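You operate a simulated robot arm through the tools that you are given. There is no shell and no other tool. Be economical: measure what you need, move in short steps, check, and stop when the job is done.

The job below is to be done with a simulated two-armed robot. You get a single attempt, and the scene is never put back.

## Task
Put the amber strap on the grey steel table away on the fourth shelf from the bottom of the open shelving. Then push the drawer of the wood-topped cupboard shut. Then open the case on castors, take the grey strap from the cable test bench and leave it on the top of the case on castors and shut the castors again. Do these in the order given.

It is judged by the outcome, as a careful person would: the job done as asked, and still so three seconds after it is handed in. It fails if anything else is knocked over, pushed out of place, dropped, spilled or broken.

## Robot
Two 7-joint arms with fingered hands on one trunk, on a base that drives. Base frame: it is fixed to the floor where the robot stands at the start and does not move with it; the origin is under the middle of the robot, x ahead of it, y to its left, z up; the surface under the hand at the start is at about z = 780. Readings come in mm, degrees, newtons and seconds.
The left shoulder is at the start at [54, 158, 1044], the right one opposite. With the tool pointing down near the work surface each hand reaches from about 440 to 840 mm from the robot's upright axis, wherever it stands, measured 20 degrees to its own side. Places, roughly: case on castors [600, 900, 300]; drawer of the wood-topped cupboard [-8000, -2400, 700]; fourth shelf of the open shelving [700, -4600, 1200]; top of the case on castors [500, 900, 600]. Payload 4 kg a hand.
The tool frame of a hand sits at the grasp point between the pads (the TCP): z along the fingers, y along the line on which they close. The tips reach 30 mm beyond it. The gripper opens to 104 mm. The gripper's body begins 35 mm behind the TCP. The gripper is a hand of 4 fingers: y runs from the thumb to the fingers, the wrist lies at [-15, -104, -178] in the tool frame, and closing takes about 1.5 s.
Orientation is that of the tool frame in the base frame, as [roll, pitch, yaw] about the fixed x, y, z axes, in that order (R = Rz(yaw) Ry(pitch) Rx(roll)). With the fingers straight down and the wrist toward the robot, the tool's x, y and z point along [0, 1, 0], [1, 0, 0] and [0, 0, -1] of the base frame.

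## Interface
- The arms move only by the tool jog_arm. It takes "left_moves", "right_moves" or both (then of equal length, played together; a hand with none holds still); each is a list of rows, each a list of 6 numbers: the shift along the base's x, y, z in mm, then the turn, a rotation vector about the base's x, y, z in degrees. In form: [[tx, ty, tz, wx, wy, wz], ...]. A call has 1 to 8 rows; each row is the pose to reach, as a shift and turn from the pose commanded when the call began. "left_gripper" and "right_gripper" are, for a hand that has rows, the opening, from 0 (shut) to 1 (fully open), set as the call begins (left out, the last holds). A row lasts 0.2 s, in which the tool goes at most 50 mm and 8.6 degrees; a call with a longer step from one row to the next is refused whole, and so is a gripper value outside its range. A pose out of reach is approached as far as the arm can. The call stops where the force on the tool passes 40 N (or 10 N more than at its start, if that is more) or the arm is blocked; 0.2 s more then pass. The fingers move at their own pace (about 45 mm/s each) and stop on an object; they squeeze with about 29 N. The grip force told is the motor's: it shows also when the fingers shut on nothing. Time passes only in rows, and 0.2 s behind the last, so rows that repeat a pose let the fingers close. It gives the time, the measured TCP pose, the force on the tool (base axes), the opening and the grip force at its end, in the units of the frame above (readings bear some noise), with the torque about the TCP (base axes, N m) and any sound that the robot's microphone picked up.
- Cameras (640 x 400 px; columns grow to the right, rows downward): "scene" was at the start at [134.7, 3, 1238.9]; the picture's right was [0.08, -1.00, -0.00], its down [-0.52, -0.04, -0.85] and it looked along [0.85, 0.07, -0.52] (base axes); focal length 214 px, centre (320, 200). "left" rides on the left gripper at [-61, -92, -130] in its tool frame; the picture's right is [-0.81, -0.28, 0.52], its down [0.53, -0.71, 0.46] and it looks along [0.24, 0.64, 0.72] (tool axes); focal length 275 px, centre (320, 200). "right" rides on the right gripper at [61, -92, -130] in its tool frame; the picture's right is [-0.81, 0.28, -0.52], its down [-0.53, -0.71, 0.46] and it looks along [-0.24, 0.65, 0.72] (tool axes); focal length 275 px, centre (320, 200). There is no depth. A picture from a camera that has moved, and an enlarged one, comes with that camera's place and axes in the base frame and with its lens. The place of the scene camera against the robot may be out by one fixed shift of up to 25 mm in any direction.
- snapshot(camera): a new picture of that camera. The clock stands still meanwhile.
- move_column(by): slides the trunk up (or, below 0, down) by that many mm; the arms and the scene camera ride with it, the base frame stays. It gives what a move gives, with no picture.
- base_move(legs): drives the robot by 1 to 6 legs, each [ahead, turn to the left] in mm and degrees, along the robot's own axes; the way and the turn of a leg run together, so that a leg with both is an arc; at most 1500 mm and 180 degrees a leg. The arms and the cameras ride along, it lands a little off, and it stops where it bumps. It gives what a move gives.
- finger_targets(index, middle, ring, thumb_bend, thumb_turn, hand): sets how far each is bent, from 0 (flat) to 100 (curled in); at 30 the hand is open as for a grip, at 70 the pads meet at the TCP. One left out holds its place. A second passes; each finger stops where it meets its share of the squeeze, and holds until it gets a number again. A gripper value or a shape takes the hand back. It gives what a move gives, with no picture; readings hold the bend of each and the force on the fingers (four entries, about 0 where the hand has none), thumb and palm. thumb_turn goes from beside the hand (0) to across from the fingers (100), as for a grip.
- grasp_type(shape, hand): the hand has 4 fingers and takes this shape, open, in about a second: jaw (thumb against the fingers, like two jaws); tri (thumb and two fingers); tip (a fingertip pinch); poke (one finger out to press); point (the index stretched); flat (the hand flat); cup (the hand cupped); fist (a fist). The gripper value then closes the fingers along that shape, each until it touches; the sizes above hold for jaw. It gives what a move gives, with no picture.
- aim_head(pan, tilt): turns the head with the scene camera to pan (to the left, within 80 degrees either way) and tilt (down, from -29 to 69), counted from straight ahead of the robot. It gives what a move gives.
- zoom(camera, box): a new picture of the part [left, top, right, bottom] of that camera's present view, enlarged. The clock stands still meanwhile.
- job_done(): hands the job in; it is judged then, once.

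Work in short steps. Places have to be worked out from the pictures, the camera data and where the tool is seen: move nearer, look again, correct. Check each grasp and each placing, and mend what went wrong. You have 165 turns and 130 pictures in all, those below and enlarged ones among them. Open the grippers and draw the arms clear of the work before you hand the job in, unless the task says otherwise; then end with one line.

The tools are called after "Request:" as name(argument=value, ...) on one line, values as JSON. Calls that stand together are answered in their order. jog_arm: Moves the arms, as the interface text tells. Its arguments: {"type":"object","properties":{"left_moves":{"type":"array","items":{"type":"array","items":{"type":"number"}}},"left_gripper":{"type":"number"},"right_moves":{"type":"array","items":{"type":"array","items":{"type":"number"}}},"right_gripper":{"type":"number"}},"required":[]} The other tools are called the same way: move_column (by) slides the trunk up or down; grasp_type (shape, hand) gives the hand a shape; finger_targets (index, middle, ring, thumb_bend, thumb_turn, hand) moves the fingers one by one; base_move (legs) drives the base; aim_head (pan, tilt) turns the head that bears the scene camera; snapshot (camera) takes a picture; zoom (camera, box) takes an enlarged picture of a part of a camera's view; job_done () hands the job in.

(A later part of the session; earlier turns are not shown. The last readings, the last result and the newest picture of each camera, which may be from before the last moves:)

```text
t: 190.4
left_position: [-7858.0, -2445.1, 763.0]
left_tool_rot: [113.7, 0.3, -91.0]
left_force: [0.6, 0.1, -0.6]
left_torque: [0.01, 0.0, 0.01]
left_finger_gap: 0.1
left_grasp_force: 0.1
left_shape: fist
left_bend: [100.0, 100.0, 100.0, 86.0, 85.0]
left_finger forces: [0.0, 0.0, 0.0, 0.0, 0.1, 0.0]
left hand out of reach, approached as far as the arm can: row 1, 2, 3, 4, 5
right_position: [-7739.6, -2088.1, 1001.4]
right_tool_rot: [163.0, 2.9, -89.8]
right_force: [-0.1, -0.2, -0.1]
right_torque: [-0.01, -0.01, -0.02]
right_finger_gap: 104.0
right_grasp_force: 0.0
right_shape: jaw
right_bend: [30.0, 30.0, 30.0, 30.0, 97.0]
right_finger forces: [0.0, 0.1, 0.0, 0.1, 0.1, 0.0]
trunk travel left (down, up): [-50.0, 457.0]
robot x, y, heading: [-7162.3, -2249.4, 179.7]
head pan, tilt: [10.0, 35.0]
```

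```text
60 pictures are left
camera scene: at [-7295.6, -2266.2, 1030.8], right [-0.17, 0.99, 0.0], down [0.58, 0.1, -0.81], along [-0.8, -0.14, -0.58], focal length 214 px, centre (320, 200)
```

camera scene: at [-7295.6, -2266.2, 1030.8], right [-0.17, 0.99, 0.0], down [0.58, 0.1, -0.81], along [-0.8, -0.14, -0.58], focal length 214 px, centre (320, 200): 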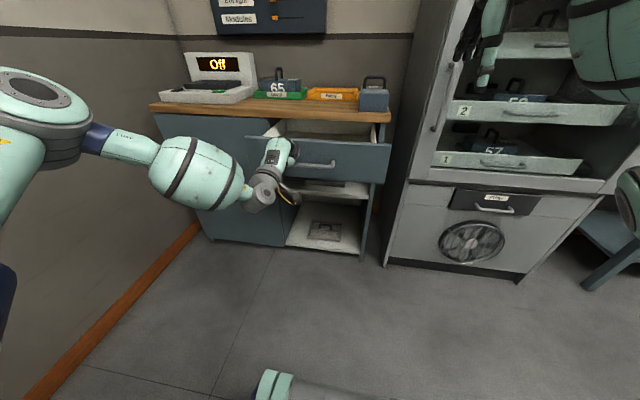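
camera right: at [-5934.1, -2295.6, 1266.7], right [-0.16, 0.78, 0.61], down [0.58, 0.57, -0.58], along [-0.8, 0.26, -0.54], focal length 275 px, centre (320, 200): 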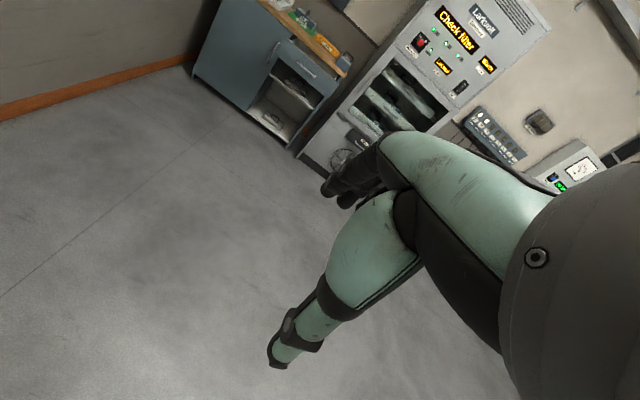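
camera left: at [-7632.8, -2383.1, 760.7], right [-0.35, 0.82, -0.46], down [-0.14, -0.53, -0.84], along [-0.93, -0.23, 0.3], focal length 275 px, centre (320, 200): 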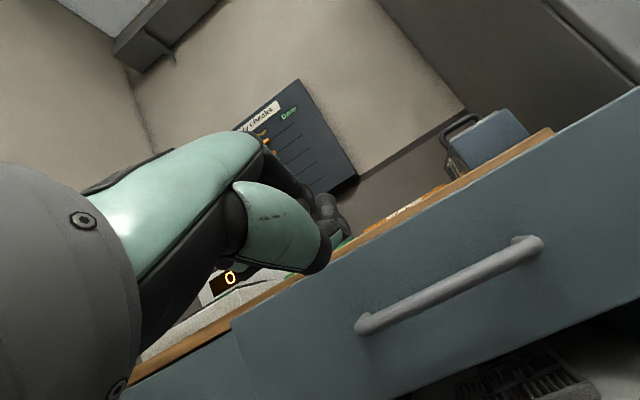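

Fist is still a bit high (763). Lowering the trunk by 45 mm, then I'll close the distance by driving the base slowly.

Request:
move_column(by=-45)

Request:
base_move(legs=[[50, 0]])

Request:
zoom(camera="scene", box=[180, 60, 420, 210])

Request:
snapshot(camera="left")

```text
t: 191.2
left_position: [-7856.5, -2445.4, 719.6]
left_tool_rot: [113.6, 0.2, -90.9]
left_force: [0.0, 0.4, -0.4]
left_torque: [-0.02, -0.02, -0.01]
left_finger_gap: 95.9
left_grasp_force: 0.0
left_shape: fist
left_bend: [100.0, 100.0, 100.0, 86.0, 85.0]
left_finger forces: [0.0, 0.0, 0.0, 0.0, 0.1, 0.0]
right_position: [-7739.1, -2088.3, 958.1]
right_tool_rot: [163.0, 3.0, -89.9]
right_force: [-0.8, 0.0, -0.6]
right_torque: [-0.02, 0.02, 0.0]
right_finger_gap: 104.0
right_grasp_force: 0.0
right_shape: jaw
right_bend: [30.0, 30.0, 30.0, 30.0, 97.0]
right_finger forces: [0.0, 0.0, 0.0, 0.0, 0.0, 0.0]
trunk travel left (down, up): [-5.0, 502.0]
robot x, y, heading: [-7166.1, -2245.4, 179.7]
head pan, tilt: [10.0, 35.0]
```

```text
t: 192.2
left_position: [-7908.0, -2446.0, 718.6]
left_tool_rot: [113.7, 0.2, -90.8]
left_force: [-0.3, -0.7, -1.2]
left_torque: [-0.01, 0.02, 0.0]
left_finger_gap: 96.0
left_grasp_force: 0.1
left_shape: fist
left_bend: [100.0, 100.0, 100.0, 86.0, 85.0]
left_finger forces: [0.1, 0.0, 0.0, 0.1, 0.0, 0.0]
right_position: [-7792.0, -2088.2, 954.7]
right_tool_rot: [163.2, 3.0, -89.9]
right_force: [-0.3, 0.4, 0.1]
right_torque: [0.01, -0.03, -0.01]
right_finger_gap: 104.2
right_grasp_force: 0.0
right_shape: jaw
right_bend: [30.0, 30.0, 30.0, 30.0, 97.0]
right_finger forces: [0.0, 0.0, 0.0, 0.1, 0.0, 0.0]
trunk travel left (down, up): [-5.0, 502.0]
robot x, y, heading: [-7215.8, -2248.7, 179.5]
head pan, tilt: [10.0, 35.0]
```

```text
2.67 times, centred on (300, 135) of scene
camera zoom: at [-7347.1, -2265.9, 987.1], right [-0.17, 0.99, 0.0], down [0.58, 0.1, -0.81], along [-0.8, -0.14, -0.59], focal length 572 px, centre (373, 373)
```

zoom: 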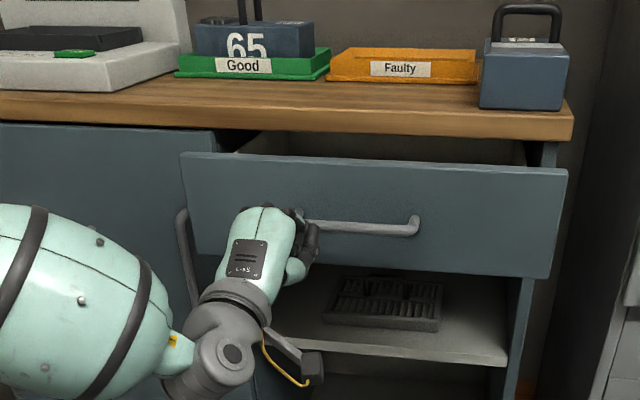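

```text
58 pictures are left
camera left: at [-7750.9, -2386.0, 687.1], right [-0.35, 0.82, -0.46], down [-0.14, -0.53, -0.84], along [-0.93, -0.23, 0.3], focal length 275 px, centre (320, 200)
```

left: 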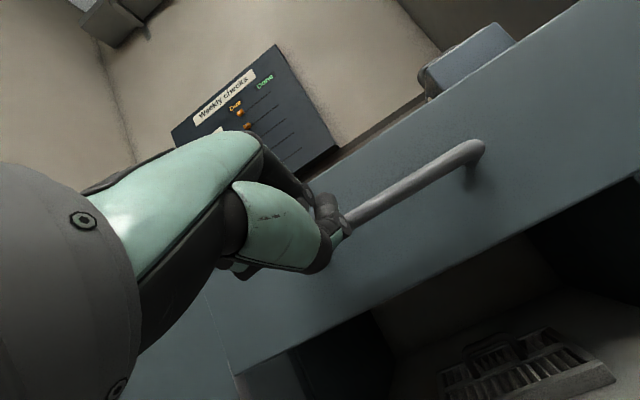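

Fist is just in front of the panel beside the handle. Pushing with small base advances, checking force.

Request:
base_move(legs=[[60, 0]])

Request:
zoom(camera="scene", box=[180, 60, 420, 210])

```text
t: 193.2
left_position: [-7960.7, -2445.0, 727.4]
left_tool_rot: [113.1, 0.3, -91.1]
left_force: [-0.5, 0.0, -0.3]
left_torque: [0.02, 0.02, 0.01]
left_finger_gap: 0.0
left_grasp_force: 0.0
left_shape: fist
left_bend: [100.0, 100.0, 100.0, 86.0, 85.0]
left_finger forces: [0.0, 0.1, 0.0, 0.0, 0.0, 0.0]
right_position: [-7839.9, -2088.1, 963.0]
right_tool_rot: [162.4, 3.0, -89.8]
right_force: [-0.7, -0.8, 0.0]
right_torque: [-0.02, 0.01, 0.0]
right_finger_gap: 103.8
right_grasp_force: 0.0
right_shape: jaw
right_bend: [30.0, 30.0, 30.0, 30.0, 97.0]
right_finger forces: [0.1, 0.0, 0.0, 0.0, 0.0, 0.0]
trunk travel left (down, up): [-5.0, 502.0]
robot x, y, heading: [-7274.8, -2249.7, 179.6]
head pan, tilt: [10.0, 35.0]
```

```text
2.67 times, centred on (300, 135) of scene
camera zoom: at [-7408.0, -2265.5, 987.1], right [-0.17, 0.99, 0.0], down [0.58, 0.1, -0.81], along [-0.8, -0.14, -0.59], focal length 572 px, centre (373, 373)
```

zoom: 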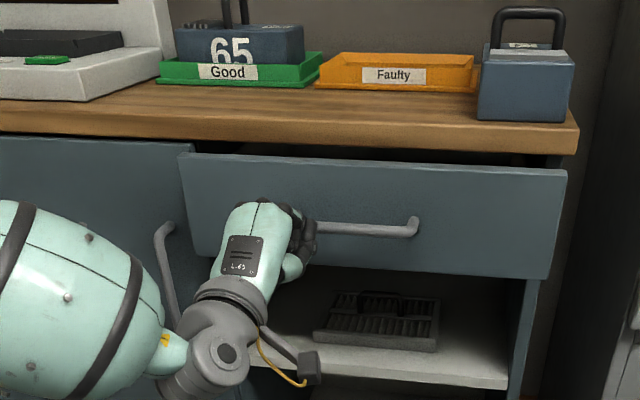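

The drawer is moving in smoothly. Continuing.

Request:
base_move(legs=[[40, 0]])

Request:
zoom(camera="scene", box=[180, 60, 420, 210])

```text
t: 194.1
left_position: [-7993.9, -2445.3, 733.6]
left_tool_rot: [112.4, 0.2, -91.1]
left_force: [0.1, 0.0, -0.6]
left_torque: [0.0, 0.02, 0.02]
left_finger_gap: 0.2
left_grasp_force: 0.0
left_shape: fist
left_bend: [100.0, 100.0, 100.0, 86.0, 85.0]
left_finger forces: [0.1, 0.0, 0.1, 0.0, 0.1, 0.1]
right_position: [-7873.0, -2089.7, 971.4]
right_tool_rot: [161.1, 2.6, -89.3]
right_force: [-0.7, -0.1, -0.6]
right_torque: [-0.02, -0.02, -0.01]
right_finger_gap: 104.0
right_grasp_force: 0.0
right_shape: jaw
right_bend: [30.0, 30.0, 30.0, 30.0, 98.0]
right_finger forces: [0.0, 0.0, 0.0, 0.0, 0.0, 0.0]
trunk travel left (down, up): [-5.0, 502.0]
robot x, y, heading: [-7315.3, -2244.4, 179.7]
head pan, tilt: [10.0, 35.0]
```

```text
2.67 times, centred on (300, 135) of scene
camera zoom: at [-7449.8, -2265.2, 986.9], right [-0.17, 0.99, 0.0], down [0.58, 0.1, -0.81], along [-0.8, -0.14, -0.59], focal length 572 px, centre (373, 373)
```

zoom: 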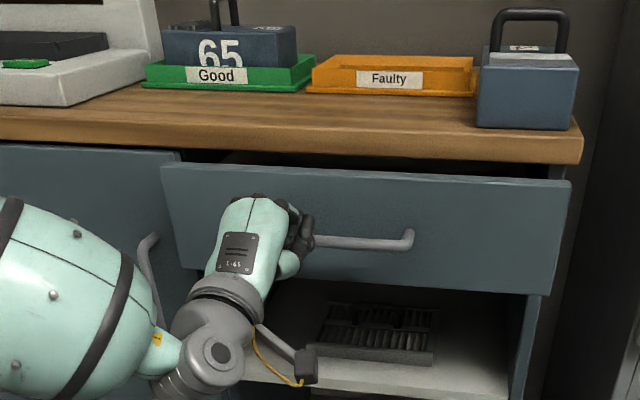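

Still open by several cm. I pull the right hand back a bit for safety, then keep pushing.

Request:
jog_arm(right_moves=[[45, 0, 20, 0, 0, 0], [90, 0, 40, 0, 0, 0], [135, 0, 60, 0, 0, 0], [180, 0, 80, 0, 0, 0]])

Request:
base_move(legs=[[40, 0]])

Request:
zoom(camera="scene", box=[180, 60, 420, 210])

```text
t: 195.1
left_position: [-7982.1, -2444.1, 746.8]
left_tool_rot: [111.5, 0.2, -90.9]
left_force: [0.6, 0.2, 0.0]
left_torque: [0.0, -0.01, 0.01]
left_finger_gap: 0.2
left_grasp_force: 0.1
left_shape: fist
left_bend: [100.0, 100.0, 100.0, 86.0, 85.0]
left_finger forces: [0.0, 0.0, 0.0, 0.0, 0.1, 0.0]
right_position: [-7676.9, -2089.2, 1060.6]
right_tool_rot: [160.1, 2.7, -89.5]
right_force: [0.0, -1.4, 0.9]
right_torque: [0.0, 0.03, 0.01]
right_finger_gap: 104.0
right_grasp_force: 0.1
right_shape: jaw
right_bend: [30.0, 30.0, 30.0, 30.0, 98.0]
right_finger forces: [0.1, 0.0, 0.0, 0.0, 0.1, 0.0]
trunk travel left (down, up): [-5.0, 502.0]
robot x, y, heading: [-7319.6, -2248.5, 179.6]
head pan, tilt: [10.0, 35.0]
```

```text
t: 195.9
left_position: [-8026.7, -2445.1, 742.8]
left_tool_rot: [111.7, 0.2, -91.2]
left_force: [-0.5, 0.2, -0.2]
left_torque: [-0.02, 0.01, 0.0]
left_finger_gap: 95.8
left_grasp_force: 0.0
left_shape: fist
left_bend: [100.0, 100.0, 100.0, 86.0, 85.0]
left_finger forces: [0.1, 0.0, 0.0, 0.0, 0.1, 0.0]
right_position: [-7722.3, -2089.4, 1058.9]
right_tool_rot: [160.4, 2.7, -89.5]
right_force: [-0.7, -0.7, 0.4]
right_torque: [-0.01, -0.04, -0.01]
right_finger_gap: 104.0
right_grasp_force: 0.2
right_shape: jaw
right_bend: [30.0, 30.0, 30.0, 30.0, 98.0]
right_finger forces: [0.0, 0.0, 0.1, 0.1, 0.0, 0.1]
trunk travel left (down, up): [-5.0, 502.0]
robot x, y, heading: [-7353.7, -2247.0, 179.6]
head pan, tilt: [10.0, 35.0]
```

```text
2.67 times, centred on (300, 135) of scene
camera zoom: at [-7490.1, -2264.9, 987.0], right [-0.17, 0.99, 0.0], down [0.58, 0.1, -0.81], along [-0.8, -0.14, -0.59], focal length 572 px, centre (373, 373)
```

zoom: 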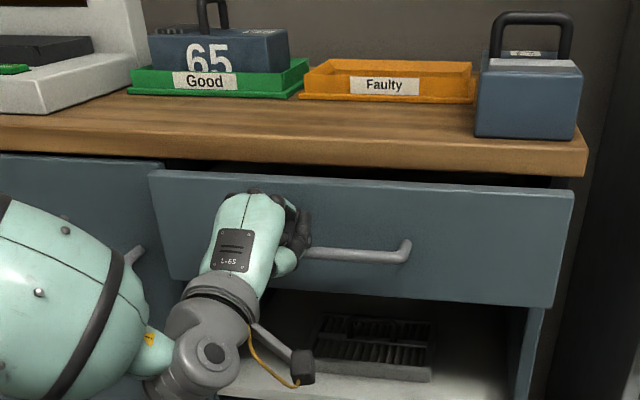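

Nearly there; continuing to push.

Request:
base_move(legs=[[35, 0]])

Request:
zoom(camera="scene", box=[180, 60, 420, 210])

```text
t: 196.8
left_position: [-8054.0, -2444.8, 748.6]
left_tool_rot: [111.3, 0.2, -91.0]
left_force: [0.1, 1.0, 0.0]
left_torque: [0.0, 0.04, 0.02]
left_finger_gap: 0.3
left_grasp_force: 0.1
left_shape: fist
left_bend: [100.0, 100.0, 100.0, 86.0, 85.0]
left_finger forces: [0.0, 0.0, 0.0, 0.0, 0.0, 0.0]
right_position: [-7750.4, -2089.6, 1060.4]
right_tool_rot: [159.9, 2.7, -89.5]
right_force: [-2.4, -0.2, 0.2]
right_torque: [0.04, -0.08, 0.03]
right_finger_gap: 103.8
right_grasp_force: 0.0
right_shape: jaw
right_bend: [30.0, 30.0, 30.0, 30.0, 98.0]
right_finger forces: [0.1, 0.0, 0.1, 0.0, 0.1, 0.1]
trunk travel left (down, up): [-5.0, 502.0]
robot x, y, heading: [-7390.7, -2243.4, 179.9]
head pan, tilt: [10.0, 35.0]
```

```text
2.67 times, centred on (300, 135) of scene
camera zoom: at [-7528.0, -2264.7, 986.7], right [-0.17, 0.99, 0.0], down [0.58, 0.1, -0.81], along [-0.8, -0.14, -0.59], focal length 572 px, centre (373, 373)
```

zoom: 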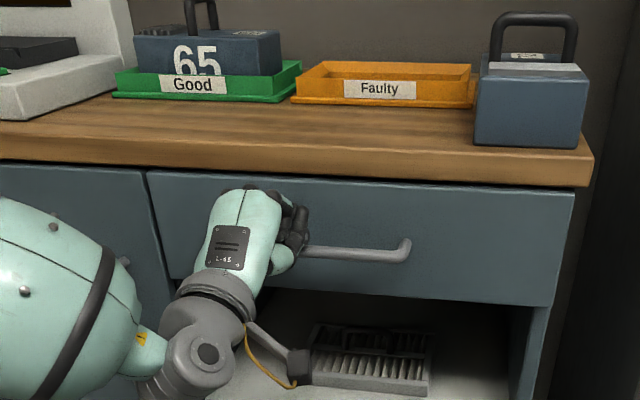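

Looks almost flush. Final press with the arm, which stops on force.

Request:
jog_arm(left_moves=[[-10, 0, 0, 0, 0, 0], [-20, 0, 0, 0, 0, 0], [-30, 0, 0, 0, 0, 0], [-40, 0, 0, 0, 0, 0]])

Request:
zoom(camera="scene", box=[180, 60, 420, 210])

```text
t: 197.8
left_position: [-8080.4, -2443.1, 759.7]
left_tool_rot: [110.4, 0.2, -91.0]
left_force: [-0.2, -0.6, 0.0]
left_torque: [0.0, 0.02, 0.0]
left_finger_gap: 0.0
left_grasp_force: 0.1
left_shape: fist
left_bend: [100.0, 100.0, 100.0, 86.0, 85.0]
left_finger forces: [0.0, 0.1, 0.0, 0.0, 0.0, 0.0]
right_position: [-7731.4, -2090.1, 1068.5]
right_tool_rot: [158.8, 2.6, -89.2]
right_force: [-0.5, -0.3, 0.6]
right_torque: [-0.01, 0.0, -0.02]
right_finger_gap: 103.9
right_grasp_force: 0.1
right_shape: jaw
right_bend: [30.0, 30.0, 30.0, 30.0, 98.0]
right_finger forces: [0.1, 0.0, 0.0, 0.1, 0.1, 0.1]
trunk travel left (down, up): [-5.0, 502.0]
robot x, y, heading: [-7393.6, -2249.3, 179.8]
head pan, tilt: [10.0, 35.0]
```

```text
2.67 times, centred on (300, 135) of scene
camera zoom: at [-7523.9, -2264.8, 987.4], right [-0.17, 0.99, 0.0], down [0.58, 0.1, -0.81], along [-0.8, -0.14, -0.58], focal length 572 px, centre (373, 373)
```

zoom: 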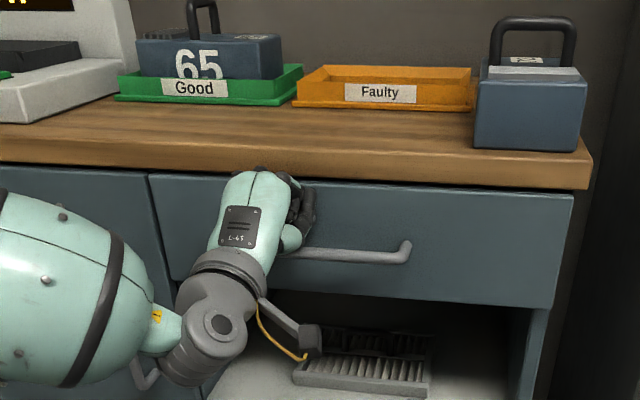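

No force was felt yet. Pressing a bit more, with slight downward compensation.

Request:
jog_arm(left_moves=[[-8, 0, -5, 0, 0, 0], [-16, 0, -10, 0, 0, 0], [-24, 0, -15, 0, 0, 0], [-32, 0, -20, 0, 0, 0], [-40, 0, -25, 0, 0, 0]])

Request:
zoom(camera="scene", box=[180, 60, 420, 210])

```text
t: 198.4
left_position: [-8083.2, -2442.3, 759.7]
left_tool_rot: [109.5, 0.3, -91.2]
left_force: [3.7, 1.6, 0.0]
left_torque: [-0.04, 0.12, -0.06]
left_finger_gap: 96.1
left_grasp_force: 0.1
left_shape: fist
left_bend: [100.0, 100.0, 100.0, 87.0, 85.0]
left_finger forces: [0.1, 0.0, 0.1, 0.0, 5.0, 0.0]
right_position: [-7718.8, -2093.4, 1072.6]
right_tool_rot: [157.7, 2.2, -88.6]
right_force: [0.0, 0.3, 0.3]
right_torque: [0.0, 0.01, -0.04]
right_finger_gap: 104.1
right_grasp_force: 0.1
right_shape: jaw
right_bend: [30.0, 30.0, 30.0, 30.0, 98.0]
right_finger forces: [0.0, 0.1, 0.0, 0.1, 0.1, 0.0]
trunk travel left (down, up): [-5.0, 502.0]
robot x, y, heading: [-7391.7, -2244.2, 179.9]
head pan, tilt: [10.0, 35.0]
stopped in row 2 (left hand): the force on the tool passed its limit at 51 N (the readings are from after the stop); the commanded pose is now the measured one
```

```text
2.67 times, centred on (300, 135) of scene
camera zoom: at [-7523.3, -2264.7, 987.5], right [-0.17, 0.99, 0.0], down [0.58, 0.1, -0.81], along [-0.8, -0.14, -0.58], focal length 572 px, centre (373, 373)
```

zoom: 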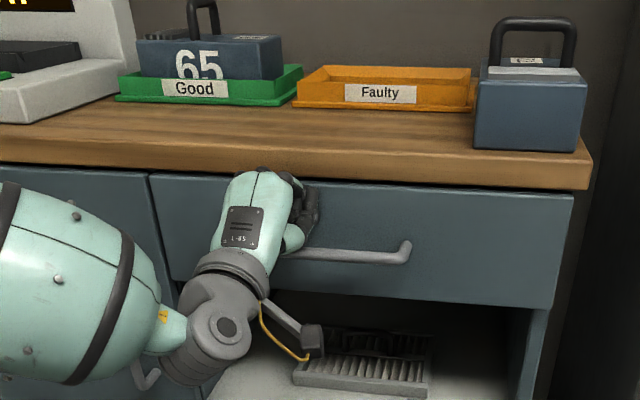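

Firm stop at 51 N. I back off and inspect whether the drawer is flush with the cupboard.

Request:
base_move(legs=[[-200, 0]])

Request:
snapshot(camera="left")

Request:
zoom(camera="scene", box=[200, 70, 440, 220])

```text
t: 200.1
left_position: [-7879.9, -2445.9, 760.5]
left_tool_rot: [109.4, 0.3, -91.0]
left_force: [0.3, -0.3, 0.2]
left_torque: [-0.01, 0.0, -0.01]
left_finger_gap: 96.5
left_grasp_force: 0.1
left_shape: fist
left_bend: [100.0, 100.0, 100.0, 86.0, 85.0]
left_finger forces: [0.0, 0.0, 0.0, 0.0, 0.1, 0.0]
right_position: [-7514.4, -2095.9, 1073.1]
right_tool_rot: [157.7, 2.2, -88.4]
right_force: [-0.1, -0.3, 0.5]
right_torque: [0.03, 0.05, -0.01]
right_finger_gap: 103.8
right_grasp_force: 0.0
right_shape: jaw
right_bend: [30.0, 30.0, 30.0, 30.0, 98.0]
right_finger forces: [0.1, 0.1, 0.0, 0.1, 0.1, 0.0]
trunk travel left (down, up): [-5.0, 502.0]
robot x, y, heading: [-7188.5, -2250.3, 179.9]
head pan, tilt: [10.0, 35.0]
```

```text
51 pictures are left
camera left: at [-7724.9, -2385.8, 717.4], right [-0.38, 0.82, -0.43], down [-0.2, -0.53, -0.83], along [-0.9, -0.23, 0.36], focal length 275 px, centre (320, 200)
```

left: 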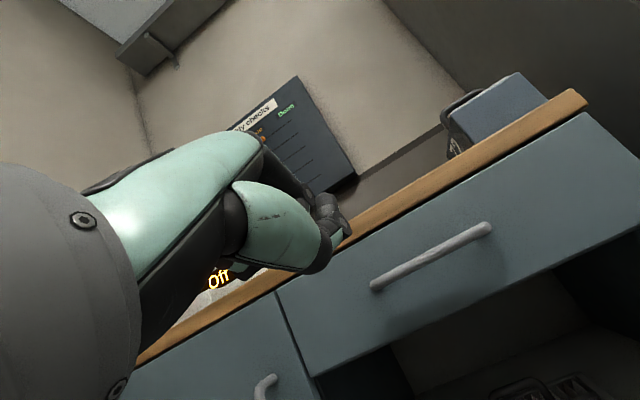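

```text
2.67 times, centred on (320, 145) of scene
camera zoom: at [-7319.3, -2266.1, 987.6], right [-0.17, 0.99, 0.0], down [0.57, 0.1, -0.81], along [-0.8, -0.14, -0.58], focal length 572 px, centre (320, 347)
```

zoom: 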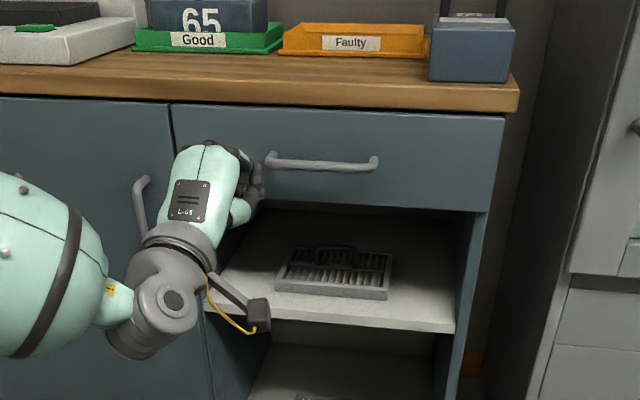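

Drawer front looks aligned with the door. Close zoom on the seam to verify.

Request:
zoom(camera="scene", box=[250, 100, 400, 194])

Request:
zoom(camera="left", box=[240, 60, 640, 310])

```text
4.26 times, centred on (325, 147) of scene
camera zoom: at [-7319.3, -2266.1, 987.6], right [-0.17, 0.99, 0.0], down [0.57, 0.1, -0.81], along [-0.8, -0.14, -0.58], focal length 913 px, centre (299, 426)
```

zoom: 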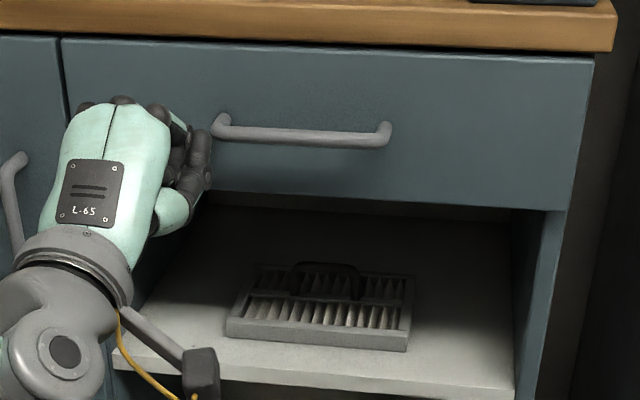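

```text
1.60 times, centred on (440, 185) of left
camera zoom: at [-7724.9, -2385.8, 717.4], right [-0.38, 0.82, -0.43], down [-0.2, -0.53, -0.83], along [-0.9, -0.23, 0.36], focal length 440 px, centre (128, 224)
```

zoom: 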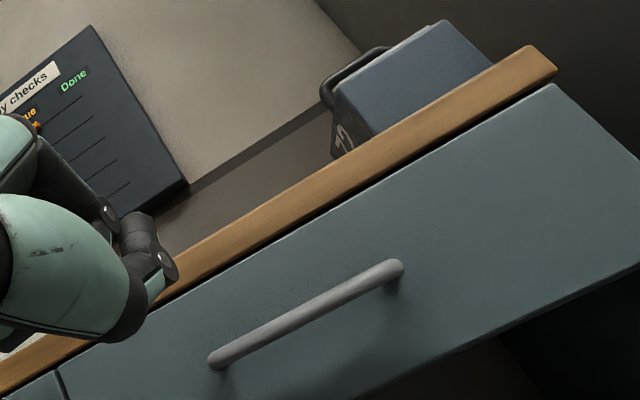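

Drawer is flush – shut. Now backing away, raising the trunk to its start height and restoring the hands to forward-stretched carrying poses.

Request:
base_move(legs=[[-400, 0]])

Request:
move_column(by=245)

Request:
grasp_type(shape="jaw", hand="left")

Request:
jog_arm(left_moves=[[10, 0, 15, 0, -8.5, 0], [20, 0, 30, 0, -17, 0], [30, 0, 45, 0, -25.5, 0], [45, 0, 60, 0, -34, 0], [60, 0, 70, 0, -42.5, 0], [70, 0, 80, 0, -51, 0], [80, 0, 90, 0, -59.5, 0], [90, 0, 100, 0, -68, 0]], right_moves=[[-35, 0, -20, 0, -4, 0], [-70, 0, -45, 0, -8, 0], [-105, 0, -70, 0, -12, 0], [-140, 0, -95, 0, -16, 0], [-175, 0, -120, 0, -20, 0], [-210, 0, -145, 0, -22, 0], [-245, 0, -170, 0, -22, 0], [-275, 0, -200, 0, -22, 0]])

```text
t: 202.7
left_position: [-7469.3, -2447.2, 768.3]
left_tool_rot: [108.8, 0.2, -90.8]
left_force: [-0.2, 0.8, -0.3]
left_torque: [0.02, 0.01, -0.04]
left_finger_gap: 95.6
left_grasp_force: 0.0
left_shape: fist
left_bend: [100.0, 100.0, 100.0, 86.0, 85.0]
left_finger forces: [0.0, 0.0, 0.0, 0.0, 0.0, 0.0]
right_position: [-7101.9, -2099.8, 1078.4]
right_tool_rot: [156.8, 1.8, -87.7]
right_force: [0.7, -0.9, -0.4]
right_torque: [0.03, 0.04, 0.0]
right_finger_gap: 103.8
right_grasp_force: 0.1
right_shape: jaw
right_bend: [30.0, 30.0, 30.0, 30.0, 98.0]
right_finger forces: [0.0, 0.0, 0.0, 0.0, 0.0, 0.0]
trunk travel left (down, up): [-5.0, 502.0]
robot x, y, heading: [-6786.3, -2248.6, 180.1]
head pan, tilt: [10.0, 35.0]
```

```text
t: 205.2
left_position: [-7460.9, -2446.2, 1020.3]
left_tool_rot: [108.1, 0.3, -91.0]
left_force: [0.2, 0.2, 0.1]
left_torque: [-0.01, 0.0, -0.02]
left_finger_gap: 0.0
left_grasp_force: 0.0
left_shape: fist
left_bend: [100.0, 100.0, 100.0, 86.0, 85.0]
left_finger forces: [0.1, 0.0, 0.0, 0.1, 0.0, 0.0]
right_position: [-7090.3, -2102.1, 1327.1]
right_tool_rot: [155.8, 1.4, -86.7]
right_force: [0.3, 0.8, -0.5]
right_torque: [0.02, -0.01, -0.03]
right_finger_gap: 104.1
right_grasp_force: 0.1
right_shape: jaw
right_bend: [30.0, 30.0, 30.0, 30.0, 98.0]
right_finger forces: [0.1, 0.1, 0.0, 0.0, 0.0, 0.0]
trunk travel left (down, up): [-250.0, 257.0]
robot x, y, heading: [-6787.2, -2249.1, 180.0]
head pan, tilt: [10.0, 35.0]
```

```text
t: 206.1
left_position: [-7460.6, -2445.3, 1020.6]
left_tool_rot: [108.3, 0.3, -91.0]
left_force: [-0.6, 0.2, -0.1]
left_torque: [0.02, 0.01, 0.02]
left_finger_gap: 103.5
left_grasp_force: 0.0
left_shape: jaw
left_bend: [30.0, 30.0, 30.0, 30.0, 97.0]
left_finger forces: [0.0, 0.0, 0.0, 0.0, 0.1, 0.0]
right_position: [-7090.8, -2103.4, 1327.4]
right_tool_rot: [155.7, 1.4, -86.8]
right_force: [-0.6, 0.2, -0.5]
right_torque: [0.0, 0.02, 0.0]
right_finger_gap: 103.9
right_grasp_force: 0.0
right_shape: jaw
right_bend: [30.0, 30.0, 30.0, 30.0, 98.0]
right_finger forces: [0.1, 0.1, 0.0, 0.1, 0.1, 0.0]
trunk travel left (down, up): [-250.0, 257.0]
robot x, y, heading: [-6786.9, -2246.9, 180.0]
head pan, tilt: [10.0, 35.0]
```

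```text
t: 207.9
left_position: [-7373.9, -2448.1, 1119.4]
left_tool_rot: [176.3, 0.9, -90.1]
left_force: [0.5, 0.4, 0.0]
left_torque: [-0.01, -0.01, 0.01]
left_finger_gap: 104.0
left_grasp_force: 0.1
left_shape: jaw
left_bend: [30.0, 30.0, 30.0, 30.0, 97.0]
left_finger forces: [0.1, 0.1, 0.1, 0.1, 0.0, 0.0]
right_position: [-7368.3, -2098.3, 1124.4]
right_tool_rot: [178.0, 0.9, -87.1]
right_force: [-0.9, 0.1, -0.5]
right_torque: [-0.01, 0.05, -0.03]
right_finger_gap: 103.9
right_grasp_force: 0.1
right_shape: jaw
right_bend: [30.0, 30.0, 30.0, 30.0, 98.0]
right_finger forces: [0.1, 0.0, 0.1, 0.0, 0.0, 0.0]
trunk travel left (down, up): [-250.0, 257.0]
robot x, y, heading: [-6787.5, -2248.4, 180.1]
head pan, tilt: [10.0, 35.0]
```

Turning around and lining up with the door centre (y≈-2405), heading east.

Request:
base_move(legs=[[0, 150], [310, 0], [0, 30]])

Request:
aim_head(pan=0, tilt=15)

Request:
snapshot(camera="scene")

```text
t: 219.0
left_position: [-5933.8, -2247.7, 1120.5]
left_tool_rot: [176.2, 1.0, 87.1]
left_force: [0.4, -0.1, 0.7]
left_torque: [-0.01, 0.02, -0.02]
left_finger_gap: 103.5
left_grasp_force: 0.1
left_shape: jaw
left_bend: [30.0, 30.0, 30.0, 30.0, 97.0]
left_finger forces: [0.0, 0.0, 0.0, 0.0, 0.0, 0.0]
right_position: [-5956.0, -2594.9, 1125.8]
right_tool_rot: [177.9, 0.9, 90.0]
right_force: [-0.3, -0.3, 0.6]
right_torque: [-0.01, 0.01, 0.02]
right_finger_gap: 103.8
right_grasp_force: 0.0
right_shape: jaw
right_bend: [30.0, 30.0, 30.0, 30.0, 98.0]
right_finger forces: [0.0, 0.0, 0.0, 0.0, 0.1, 0.1]
trunk travel left (down, up): [-250.0, 257.0]
robot x, y, heading: [-6528.7, -2430.9, -3.0]
head pan, tilt: [10.0, 35.0]
```

```text
t: 219.8
left_position: [-5947.5, -2246.4, 1127.1]
left_tool_rot: [175.4, 0.9, 87.1]
left_force: [-0.7, -0.1, 0.1]
left_torque: [0.01, -0.01, 0.0]
left_finger_gap: 103.7
left_grasp_force: 0.1
left_shape: jaw
left_bend: [30.0, 30.0, 30.0, 30.0, 98.0]
left_finger forces: [0.0, 0.0, 0.0, 0.0, 0.1, 0.1]
right_position: [-5970.0, -2595.0, 1132.6]
right_tool_rot: [177.1, 0.9, 90.1]
right_force: [0.4, 0.6, 0.4]
right_torque: [0.0, 0.01, -0.01]
right_finger_gap: 104.1
right_grasp_force: 0.1
right_shape: jaw
right_bend: [30.0, 30.0, 30.0, 30.0, 98.0]
right_finger forces: [0.0, 0.1, 0.0, 0.1, 0.1, 0.1]
trunk travel left (down, up): [-250.0, 257.0]
robot x, y, heading: [-6524.9, -2432.8, -2.9]
head pan, tilt: [0.0, 15.0]
```

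```text
47 pictures are left
camera scene: at [-6388.1, -2444.4, 1264.0], right [-0.05, -1.0, 0.0], down [-0.27, 0.01, -0.96], along [0.96, -0.05, -0.27], focal length 214 px, centre (320, 200)
```

scene: 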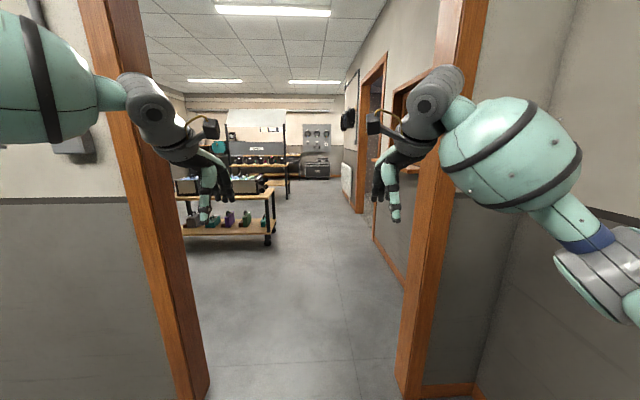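

Door centre ≈ -2400; I'm at -2432 heading -2.9°. Correcting heading slightly left and driving through in short legs.

Request:
base_move(legs=[[0, 5], [500, 0], [0, -2], [350, 0]])

```text
t: 225.7
left_position: [-5112.0, -2201.4, 1126.6]
left_tool_rot: [175.5, 0.8, 90.0]
left_force: [0.2, -0.1, 0.2]
left_torque: [0.01, 0.0, -0.01]
left_finger_gap: 104.1
left_grasp_force: 0.1
left_shape: jaw
left_bend: [30.0, 30.0, 30.0, 30.0, 98.0]
left_finger forces: [0.0, 0.0, 0.0, 0.1, 0.0, 0.1]
right_position: [-5117.0, -2550.1, 1132.5]
right_tool_rot: [177.3, 1.0, 93.0]
right_force: [0.3, -0.6, -0.1]
right_torque: [0.0, -0.01, 0.0]
right_finger_gap: 103.8
right_grasp_force: 0.1
right_shape: jaw
right_bend: [30.0, 30.0, 30.0, 30.0, 98.0]
right_finger forces: [0.0, 0.0, 0.0, 0.1, 0.1, 0.0]
trunk travel left (down, up): [-250.0, 257.0]
robot x, y, heading: [-5687.6, -2419.0, 0.3]
head pan, tilt: [0.0, 15.0]
```

In the doorway at y -2419; continuing straight.

Request:
base_move(legs=[[0, 0.8], [300, 0], [400, 0], [300, 0]])

```text
t: 232.1
left_position: [-4135.6, -2178.6, 1134.6]
left_tool_rot: [174.7, 0.9, 90.8]
left_force: [0.4, 0.8, 0.0]
left_torque: [-0.04, -0.01, 0.0]
left_finger_gap: 103.9
left_grasp_force: 0.1
left_shape: jaw
left_bend: [30.0, 30.0, 30.0, 30.0, 98.0]
left_finger forces: [0.0, 0.0, 0.0, 0.0, 0.1, 0.1]
right_position: [-4136.4, -2528.9, 1138.8]
right_tool_rot: [176.6, 1.0, 93.8]
right_force: [0.1, 0.4, 0.4]
right_torque: [0.0, 0.03, 0.0]
right_finger_gap: 104.2
right_grasp_force: 0.2
right_shape: jaw
right_bend: [30.0, 30.0, 30.0, 30.0, 98.0]
right_finger forces: [0.0, 0.1, 0.0, 0.0, 0.0, 0.0]
trunk travel left (down, up): [-250.0, 257.0]
robot x, y, heading: [-4690.0, -2397.7, 0.9]
head pan, tilt: [0.0, 15.0]
```

Past the door. Driving diagonally around the trolley, then east along the passage.

Request:
base_move(legs=[[0, -16], [1000, 0], [0, 15.5], [1500, 0], [1450, 0]])

```text
t: 254.3
left_position: [-226.8, -2430.1, 1142.0]
left_tool_rot: [174.0, 0.9, 89.6]
left_force: [-0.3, 0.2, 0.3]
left_torque: [0.02, -0.02, 0.0]
left_finger_gap: 104.0
left_grasp_force: 0.1
left_shape: jaw
left_bend: [30.0, 30.0, 30.0, 30.0, 98.0]
left_finger forces: [0.0, 0.0, 0.0, 0.1, 0.0, 0.1]
right_position: [-234.2, -2780.0, 1147.0]
right_tool_rot: [175.8, 1.1, 92.5]
right_force: [0.3, 0.2, 0.5]
right_torque: [-0.03, -0.03, 0.01]
right_finger_gap: 104.0
right_grasp_force: 0.0
right_shape: jaw
right_bend: [30.0, 30.0, 30.0, 30.0, 98.0]
right_finger forces: [0.1, 0.0, 0.0, 0.0, 0.0, 0.0]
trunk travel left (down, up): [-250.0, 257.0]
robot x, y, heading: [-771.6, -2642.1, -0.4]
head pan, tilt: [0.0, 15.0]
```

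Turning north up the aisle, angling slightly away from the display table.

Request:
base_move(legs=[[0, 78.4], [1500, 0], [0, 12], [950, 0]])

Request:
aim_head(pan=-40, tilt=30)

Request:
snapshot(camera="scene")

```text
t: 271.6
left_position: [-778.7, 279.1, 1148.1]
left_tool_rot: [173.3, 0.9, -177.3]
left_force: [-0.8, -0.3, 0.2]
left_torque: [-0.02, -0.01, -0.01]
left_finger_gap: 103.9
left_grasp_force: 0.1
left_shape: jaw
left_bend: [30.0, 30.0, 30.0, 30.0, 98.0]
left_finger forces: [0.0, 0.1, 0.0, 0.0, 0.0, 0.0]
right_position: [-429.6, 292.5, 1152.2]
right_tool_rot: [175.1, 1.2, -174.4]
right_force: [1.2, 0.9, 0.1]
right_torque: [-0.02, -0.01, 0.0]
right_finger_gap: 104.1
right_grasp_force: 0.1
right_shape: jaw
right_bend: [30.0, 30.0, 30.0, 30.0, 98.0]
right_finger forces: [0.0, 0.0, 0.0, 0.0, 0.0, 0.1]
trunk travel left (down, up): [-250.0, 257.0]
robot x, y, heading: [-534.7, -234.6, 93.1]
head pan, tilt: [0.0, 15.0]
```

```text
t: 272.7
left_position: [-778.6, 267.3, 1154.7]
left_tool_rot: [172.6, 1.0, -177.3]
left_force: [0.3, -0.5, 0.2]
left_torque: [-0.02, 0.03, 0.02]
left_finger_gap: 103.8
left_grasp_force: 0.0
left_shape: jaw
left_bend: [30.0, 30.0, 30.0, 30.0, 98.0]
left_finger forces: [0.0, 0.0, 0.0, 0.0, 0.0, 0.1]
right_position: [-429.2, 279.0, 1159.6]
right_tool_rot: [174.1, 0.9, -174.1]
right_force: [0.4, -0.6, -0.6]
right_torque: [-0.01, 0.0, 0.0]
right_finger_gap: 104.0
right_grasp_force: 0.1
right_shape: jaw
right_bend: [30.0, 30.0, 30.0, 30.0, 98.0]
right_finger forces: [0.1, 0.0, 0.0, 0.1, 0.0, 0.0]
trunk travel left (down, up): [-250.0, 257.0]
robot x, y, heading: [-536.1, -235.8, 93.2]
head pan, tilt: [-40.0, 30.0]
```

```text
46 pictures are left
camera scene: at [-487.0, -122.5, 1240.0], right [0.8, -0.6, 0.01], down [-0.3, -0.41, -0.86], along [0.52, 0.69, -0.51], focal length 214 px, centre (320, 200)
```

scene: 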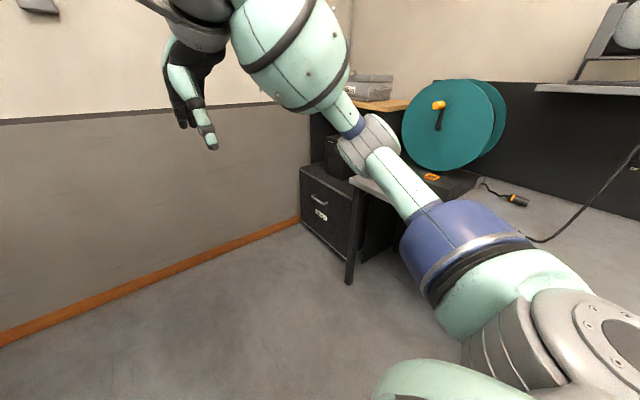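

Case on castors: its front with drawer handle is at about x≈290, y≈905. I retract the hands by 200 mm, then drive to about (-400, 690) and face it.

Request:
jog_arm(left_moves=[[-15, -40, 0, 0, 0, 0], [-30, -80, 0, 0, 0, 0], [-45, -120, 0, 0, 0, 0], [-60, -160, 0, 0, 0, 0], [-75, -190, 0, 0, 0, 0]], right_moves=[[15, -40, 0, 0, 0, 0], [30, -80, 0, 0, 0, 0], [45, -120, 0, 0, 0, 0], [60, -160, 0, 0, 0, 0], [75, -190, 0, 0, 0, 0]])

Request:
base_move(legs=[[0, -12], [920, 0], [0, -81]])

Request:
aim_head(pan=15, tilt=40)

Request:
snapshot(camera="scene")

```text
t: 273.9
left_position: [-853.6, 74.1, 1156.4]
left_tool_rot: [172.6, 1.0, -177.4]
left_force: [-0.1, -0.5, 0.1]
left_torque: [0.02, -0.01, 0.0]
left_finger_gap: 103.9
left_grasp_force: 0.1
left_shape: jaw
left_bend: [30.0, 30.0, 30.0, 30.0, 98.0]
left_finger forces: [0.0, 0.1, 0.1, 0.0, 0.0, 0.0]
right_position: [-352.7, 85.3, 1159.1]
right_tool_rot: [174.5, 1.3, -174.5]
right_force: [0.2, 0.6, 0.0]
right_torque: [0.01, -0.01, -0.01]
right_finger_gap: 103.9
right_grasp_force: 0.0
right_shape: jaw
right_bend: [30.0, 30.0, 30.0, 30.0, 98.0]
right_finger forces: [0.0, 0.0, 0.0, 0.0, 0.0, 0.0]
trunk travel left (down, up): [-250.0, 257.0]
robot x, y, heading: [-535.9, -235.5, 93.2]
head pan, tilt: [-40.0, 30.0]
```

```text
t: 284.0
left_position: [-57.1, 958.2, 1155.3]
left_tool_rot: [172.6, 0.9, 88.5]
left_force: [0.6, 0.3, -0.1]
left_torque: [0.01, 0.0, -0.01]
left_finger_gap: 103.7
left_grasp_force: 0.1
left_shape: jaw
left_bend: [30.0, 30.0, 30.0, 30.0, 98.0]
left_finger forces: [0.0, 0.0, 0.1, 0.1, 0.0, 0.0]
right_position: [-82.3, 457.2, 1159.1]
right_tool_rot: [174.5, 1.2, 91.3]
right_force: [-0.6, 0.2, 0.4]
right_torque: [0.01, 0.02, -0.02]
right_finger_gap: 104.0
right_grasp_force: 0.0
right_shape: jaw
right_bend: [30.0, 30.0, 30.0, 30.0, 98.0]
right_finger forces: [0.0, 0.0, 0.0, 0.0, 0.1, 0.0]
trunk travel left (down, up): [-250.0, 257.0]
robot x, y, heading: [-391.1, 670.0, -1.3]
head pan, tilt: [-40.0, 30.0]
```

```text
t: 285.2
left_position: [-70.5, 957.3, 1159.7]
left_tool_rot: [171.9, 0.8, 88.5]
left_force: [0.1, -0.1, -1.0]
left_torque: [0.0, 0.02, 0.0]
left_finger_gap: 103.7
left_grasp_force: 0.0
left_shape: jaw
left_bend: [30.0, 30.0, 30.0, 30.0, 98.0]
left_finger forces: [0.0, 0.1, 0.0, 0.1, 0.0, 0.0]
right_position: [-96.0, 457.7, 1162.4]
right_tool_rot: [173.6, 1.3, 91.3]
right_force: [-0.1, 0.2, 0.8]
right_torque: [0.04, -0.02, -0.05]
right_finger_gap: 104.1
right_grasp_force: 0.0
right_shape: jaw
right_bend: [30.0, 30.0, 30.0, 30.0, 98.0]
right_finger forces: [0.0, 0.0, 0.0, 0.1, 0.0, 0.0]
trunk travel left (down, up): [-250.0, 257.0]
robot x, y, heading: [-393.0, 671.2, -1.2]
head pan, tilt: [15.0, 40.0]
```

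```text
45 pictures are left
camera scene: at [-266.0, 686.9, 1224.6], right [0.24, -0.97, 0.0], down [-0.63, -0.15, -0.76], along [0.74, 0.18, -0.65], focal length 214 px, centre (320, 200)
```

scene: 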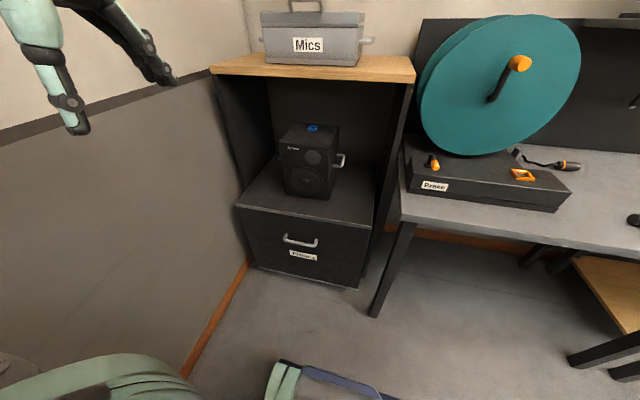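

The case's front is at x≈327, y 631–1204, top z≈600, with a horizontal bar handle at about (300, 915, 478). Zooming in on the handle.

Request:
zoom(camera="scene", box=[230, 180, 390, 280])

```text
4.00 times, centred on (310, 230) of scene
camera zoom: at [-266.0, 686.9, 1224.6], right [0.24, -0.97, 0.0], down [-0.63, -0.15, -0.76], along [0.74, 0.18, -0.65], focal length 858 px, centre (360, 80)
```

zoom: 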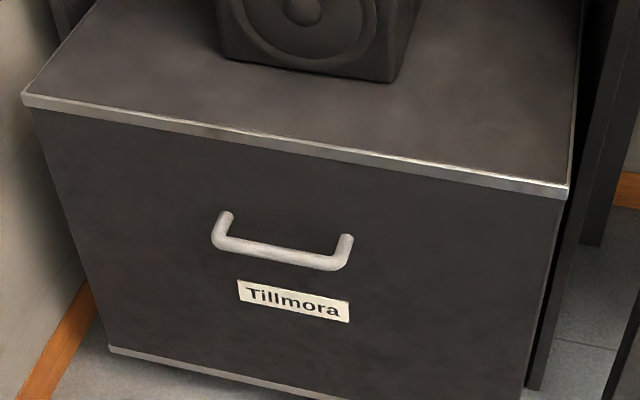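

Bar ≈(288, 909, 464), 16 mm thick, ~37 mm gap behind it. Lowering the trunk and bringing the left hand down in front of it, tilted forward.

Request:
move_column(by=-245)

Request:
jog_arm(left_moves=[[17, -4, -42, 0, -6, 0], [35, -8, -84, 0, -12, 0], [52, -12, -126, 0, -18, 0], [70, -16, -168, 0, -24, 0], [87, -20, -210, 0, -30, 0], [105, -24, -252, 0, -36, 0], [122, -28, -294, 0, -42, 0], [140, -32, -336, 0, -45, 0]])

Request:
snapshot(camera="scene")

```text
t: 287.8
left_position: [-71.3, 956.5, 915.2]
left_tool_rot: [171.8, 0.7, 88.4]
left_force: [-0.7, -0.4, -0.4]
left_torque: [0.02, 0.0, 0.03]
left_finger_gap: 103.8
left_grasp_force: 0.1
left_shape: jaw
left_bend: [30.0, 30.0, 30.0, 30.0, 98.0]
left_finger forces: [0.0, 0.0, 0.0, 0.1, 0.1, 0.0]
right_position: [-96.2, 457.4, 918.2]
right_tool_rot: [173.6, 1.4, 91.4]
right_force: [1.1, 0.0, 0.1]
right_torque: [0.02, -0.03, 0.01]
right_finger_gap: 104.2
right_grasp_force: 0.1
right_shape: jaw
right_bend: [30.0, 30.0, 30.0, 30.0, 98.0]
right_finger forces: [0.0, 0.0, 0.0, 0.1, 0.0, 0.0]
trunk travel left (down, up): [-5.0, 502.0]
robot x, y, heading: [-395.6, 671.3, -1.1]
head pan, tilt: [15.0, 40.0]
```

```text
t: 289.6
left_position: [68.5, 931.8, 584.2]
left_tool_rot: [127.0, -0.1, 88.8]
left_force: [0.6, -2.5, 0.2]
left_torque: [0.07, 0.02, 0.14]
left_finger_gap: 103.9
left_grasp_force: 0.0
left_shape: jaw
left_bend: [30.0, 30.0, 30.0, 30.0, 98.0]
left_finger forces: [0.1, 0.0, 0.1, 0.1, 0.0, 0.0]
left hand out of reach, approached as far as the arm can: row 2, 3, 4, 5, 6, 7, 8
right_position: [-95.4, 458.0, 917.9]
right_tool_rot: [173.6, 1.3, 91.4]
right_force: [-0.1, 1.1, 1.1]
right_torque: [-0.02, -0.03, -0.03]
right_finger_gap: 104.2
right_grasp_force: 0.0
right_shape: jaw
right_bend: [30.0, 30.0, 30.0, 30.0, 98.0]
right_finger forces: [0.0, 0.1, 0.0, 0.0, 0.1, 0.1]
trunk travel left (down, up): [-5.0, 502.0]
robot x, y, heading: [-391.3, 669.7, -1.0]
head pan, tilt: [15.0, 40.0]
```

```text
43 pictures are left
camera scene: at [-267.7, 687.2, 979.8], right [0.24, -0.97, 0.0], down [-0.64, -0.15, -0.76], along [0.73, 0.18, -0.65], focal length 214 px, centre (320, 200)
```

scene: 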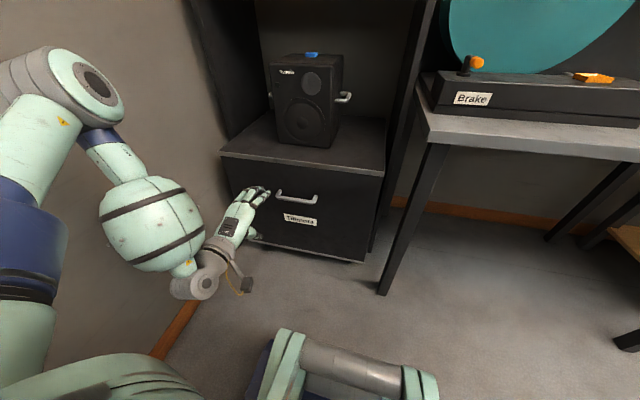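

Zooming to refine the bar position from this second height, plus the hand camera.

Request:
zoom(camera="scene", box=[220, 140, 380, 240])

Request:
snapshot(camera="left")

```text
4.00 times, centred on (300, 190) of scene
camera zoom: at [-267.7, 687.2, 979.8], right [0.24, -0.97, 0.0], down [-0.64, -0.15, -0.76], along [0.73, 0.18, -0.65], focal length 858 px, centre (400, 240)
```

zoom: 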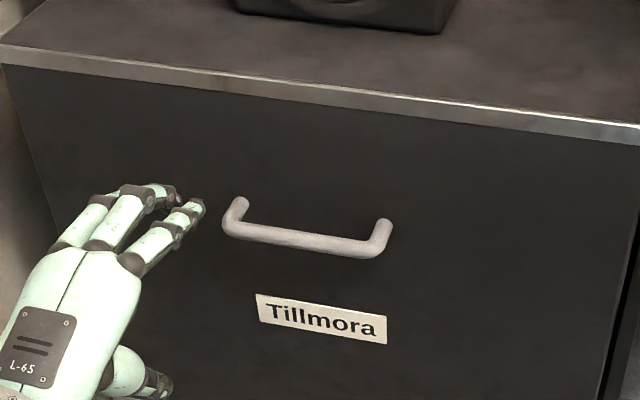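

```text
41 pictures are left
camera left: at [-91.7, 875.3, 588.1], right [0.23, -0.81, -0.53], down [-0.05, 0.54, -0.84], along [0.97, 0.22, 0.08], focal length 275 px, centre (320, 200)
```

left: 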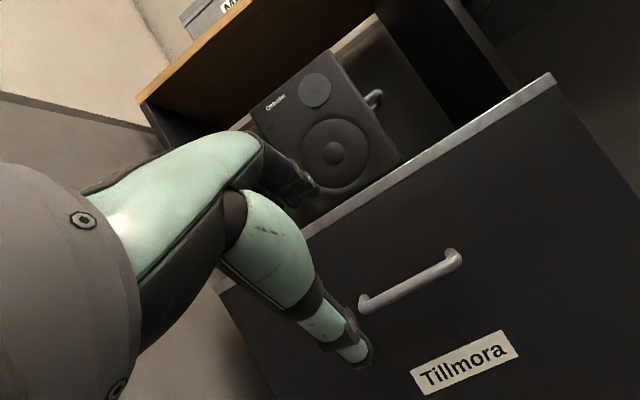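

Combining the hand camera and both scene views: bar ≈(300, 920, 454). I half-open the fingers and move to a pre-grasp point 80 mm back along the finger direction.

Request:
jog_arm(left_moves=[[40, -3, -19, 0, 0, 0], [80, -6, -38, 0, 0, 0], [120, -8, -56, 0, 0, 0], [158, -10, -75, 0, 0, 0], [158, -10, -75, 0, 0, 0]], left_gripper=0.5)

Request:
snapshot(camera="left")

Request:
zoom(camera="scene", box=[220, 140, 380, 240])

```text
t: 290.8
left_position: [211.1, 945.2, 577.7]
left_tool_rot: [126.9, -0.5, 88.5]
left_force: [0.9, 0.3, 0.7]
left_torque: [-0.05, -0.03, 0.0]
left_finger_gap: 52.4
left_grasp_force: 0.0
left_shape: jaw
left_bend: [74.0, 44.0, 41.0, 69.0, 100.0]
left_finger forces: [0.0, 0.1, 0.0, 0.1, 0.0, 0.0]
left hand out of reach, approached as far as the arm can: row 1, 2, 3, 4, 5
right_position: [-96.4, 458.0, 917.8]
right_tool_rot: [173.8, 1.3, 91.3]
right_force: [1.2, 0.4, 0.3]
right_torque: [-0.04, -0.01, -0.05]
right_finger_gap: 103.8
right_grasp_force: 0.0
right_shape: jaw
right_bend: [30.0, 30.0, 30.0, 30.0, 98.0]
right_finger forces: [0.0, 0.0, 0.0, 0.0, 0.1, 0.1]
trunk travel left (down, up): [-5.0, 502.0]
robot x, y, heading: [-394.4, 670.2, -1.2]
head pan, tilt: [15.0, 40.0]
```

```text
40 pictures are left
camera left: at [49.9, 890.7, 581.0], right [0.22, -0.81, -0.54], down [-0.05, 0.54, -0.84], along [0.97, 0.22, 0.08], focal length 275 px, centre (320, 200)
```

left: 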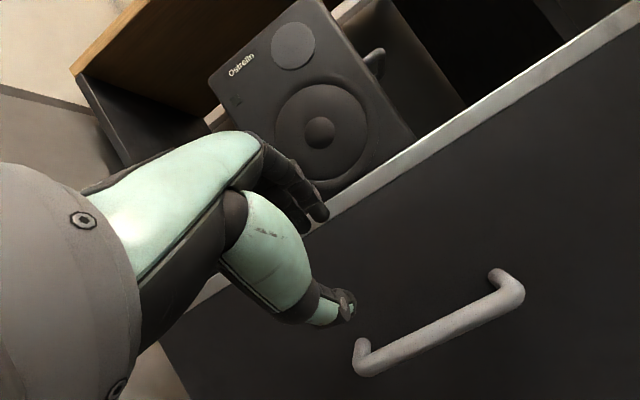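

```text
4.00 times, centred on (300, 190) of scene
camera zoom: at [-268.6, 687.1, 979.9], right [0.24, -0.97, 0.0], down [-0.63, -0.15, -0.76], along [0.74, 0.18, -0.65], focal length 858 px, centre (400, 240)
```

zoom: 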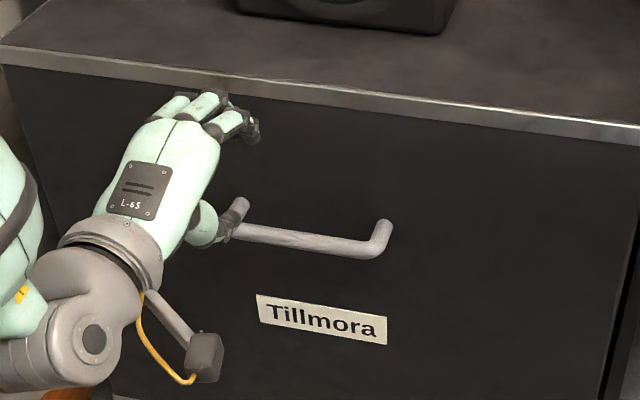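

At 53° tilt the wrist can't go lower than z≈578. A steeper hand (~25° from vertical) should reach; the fingers can slip down behind the bar. Reducing the tilt first.

Request:
jog_arm(left_moves=[[0, 0, 20, 0, 7, 0], [0, 0, 40, 0, 14, 0], [0, 0, 55, 0, 21, 0], [0, 0, 70, 0, 28, 0], [0, 0, 70, 0, 28, 0]])

```text
t: 292.0
left_position: [209.9, 945.1, 648.7]
left_tool_rot: [154.8, 0.5, 88.3]
left_force: [0.3, -0.4, 0.0]
left_torque: [-0.01, -0.02, 0.0]
left_finger_gap: 52.4
left_grasp_force: 0.0
left_shape: jaw
left_bend: [74.0, 44.0, 41.0, 69.0, 100.0]
left_finger forces: [0.1, 0.0, 0.0, 0.0, 0.0, 0.1]
right_position: [-96.2, 457.0, 917.4]
right_tool_rot: [173.7, 1.3, 91.4]
right_force: [-0.1, -0.2, 0.4]
right_torque: [-0.01, -0.03, 0.03]
right_finger_gap: 103.8
right_grasp_force: 0.1
right_shape: jaw
right_bend: [30.0, 30.0, 30.0, 30.0, 98.0]
right_finger forces: [0.0, 0.0, 0.0, 0.0, 0.0, 0.1]
trunk travel left (down, up): [-5.0, 502.0]
robot x, y, heading: [-394.2, 671.7, -1.3]
head pan, tilt: [15.0, 40.0]
```

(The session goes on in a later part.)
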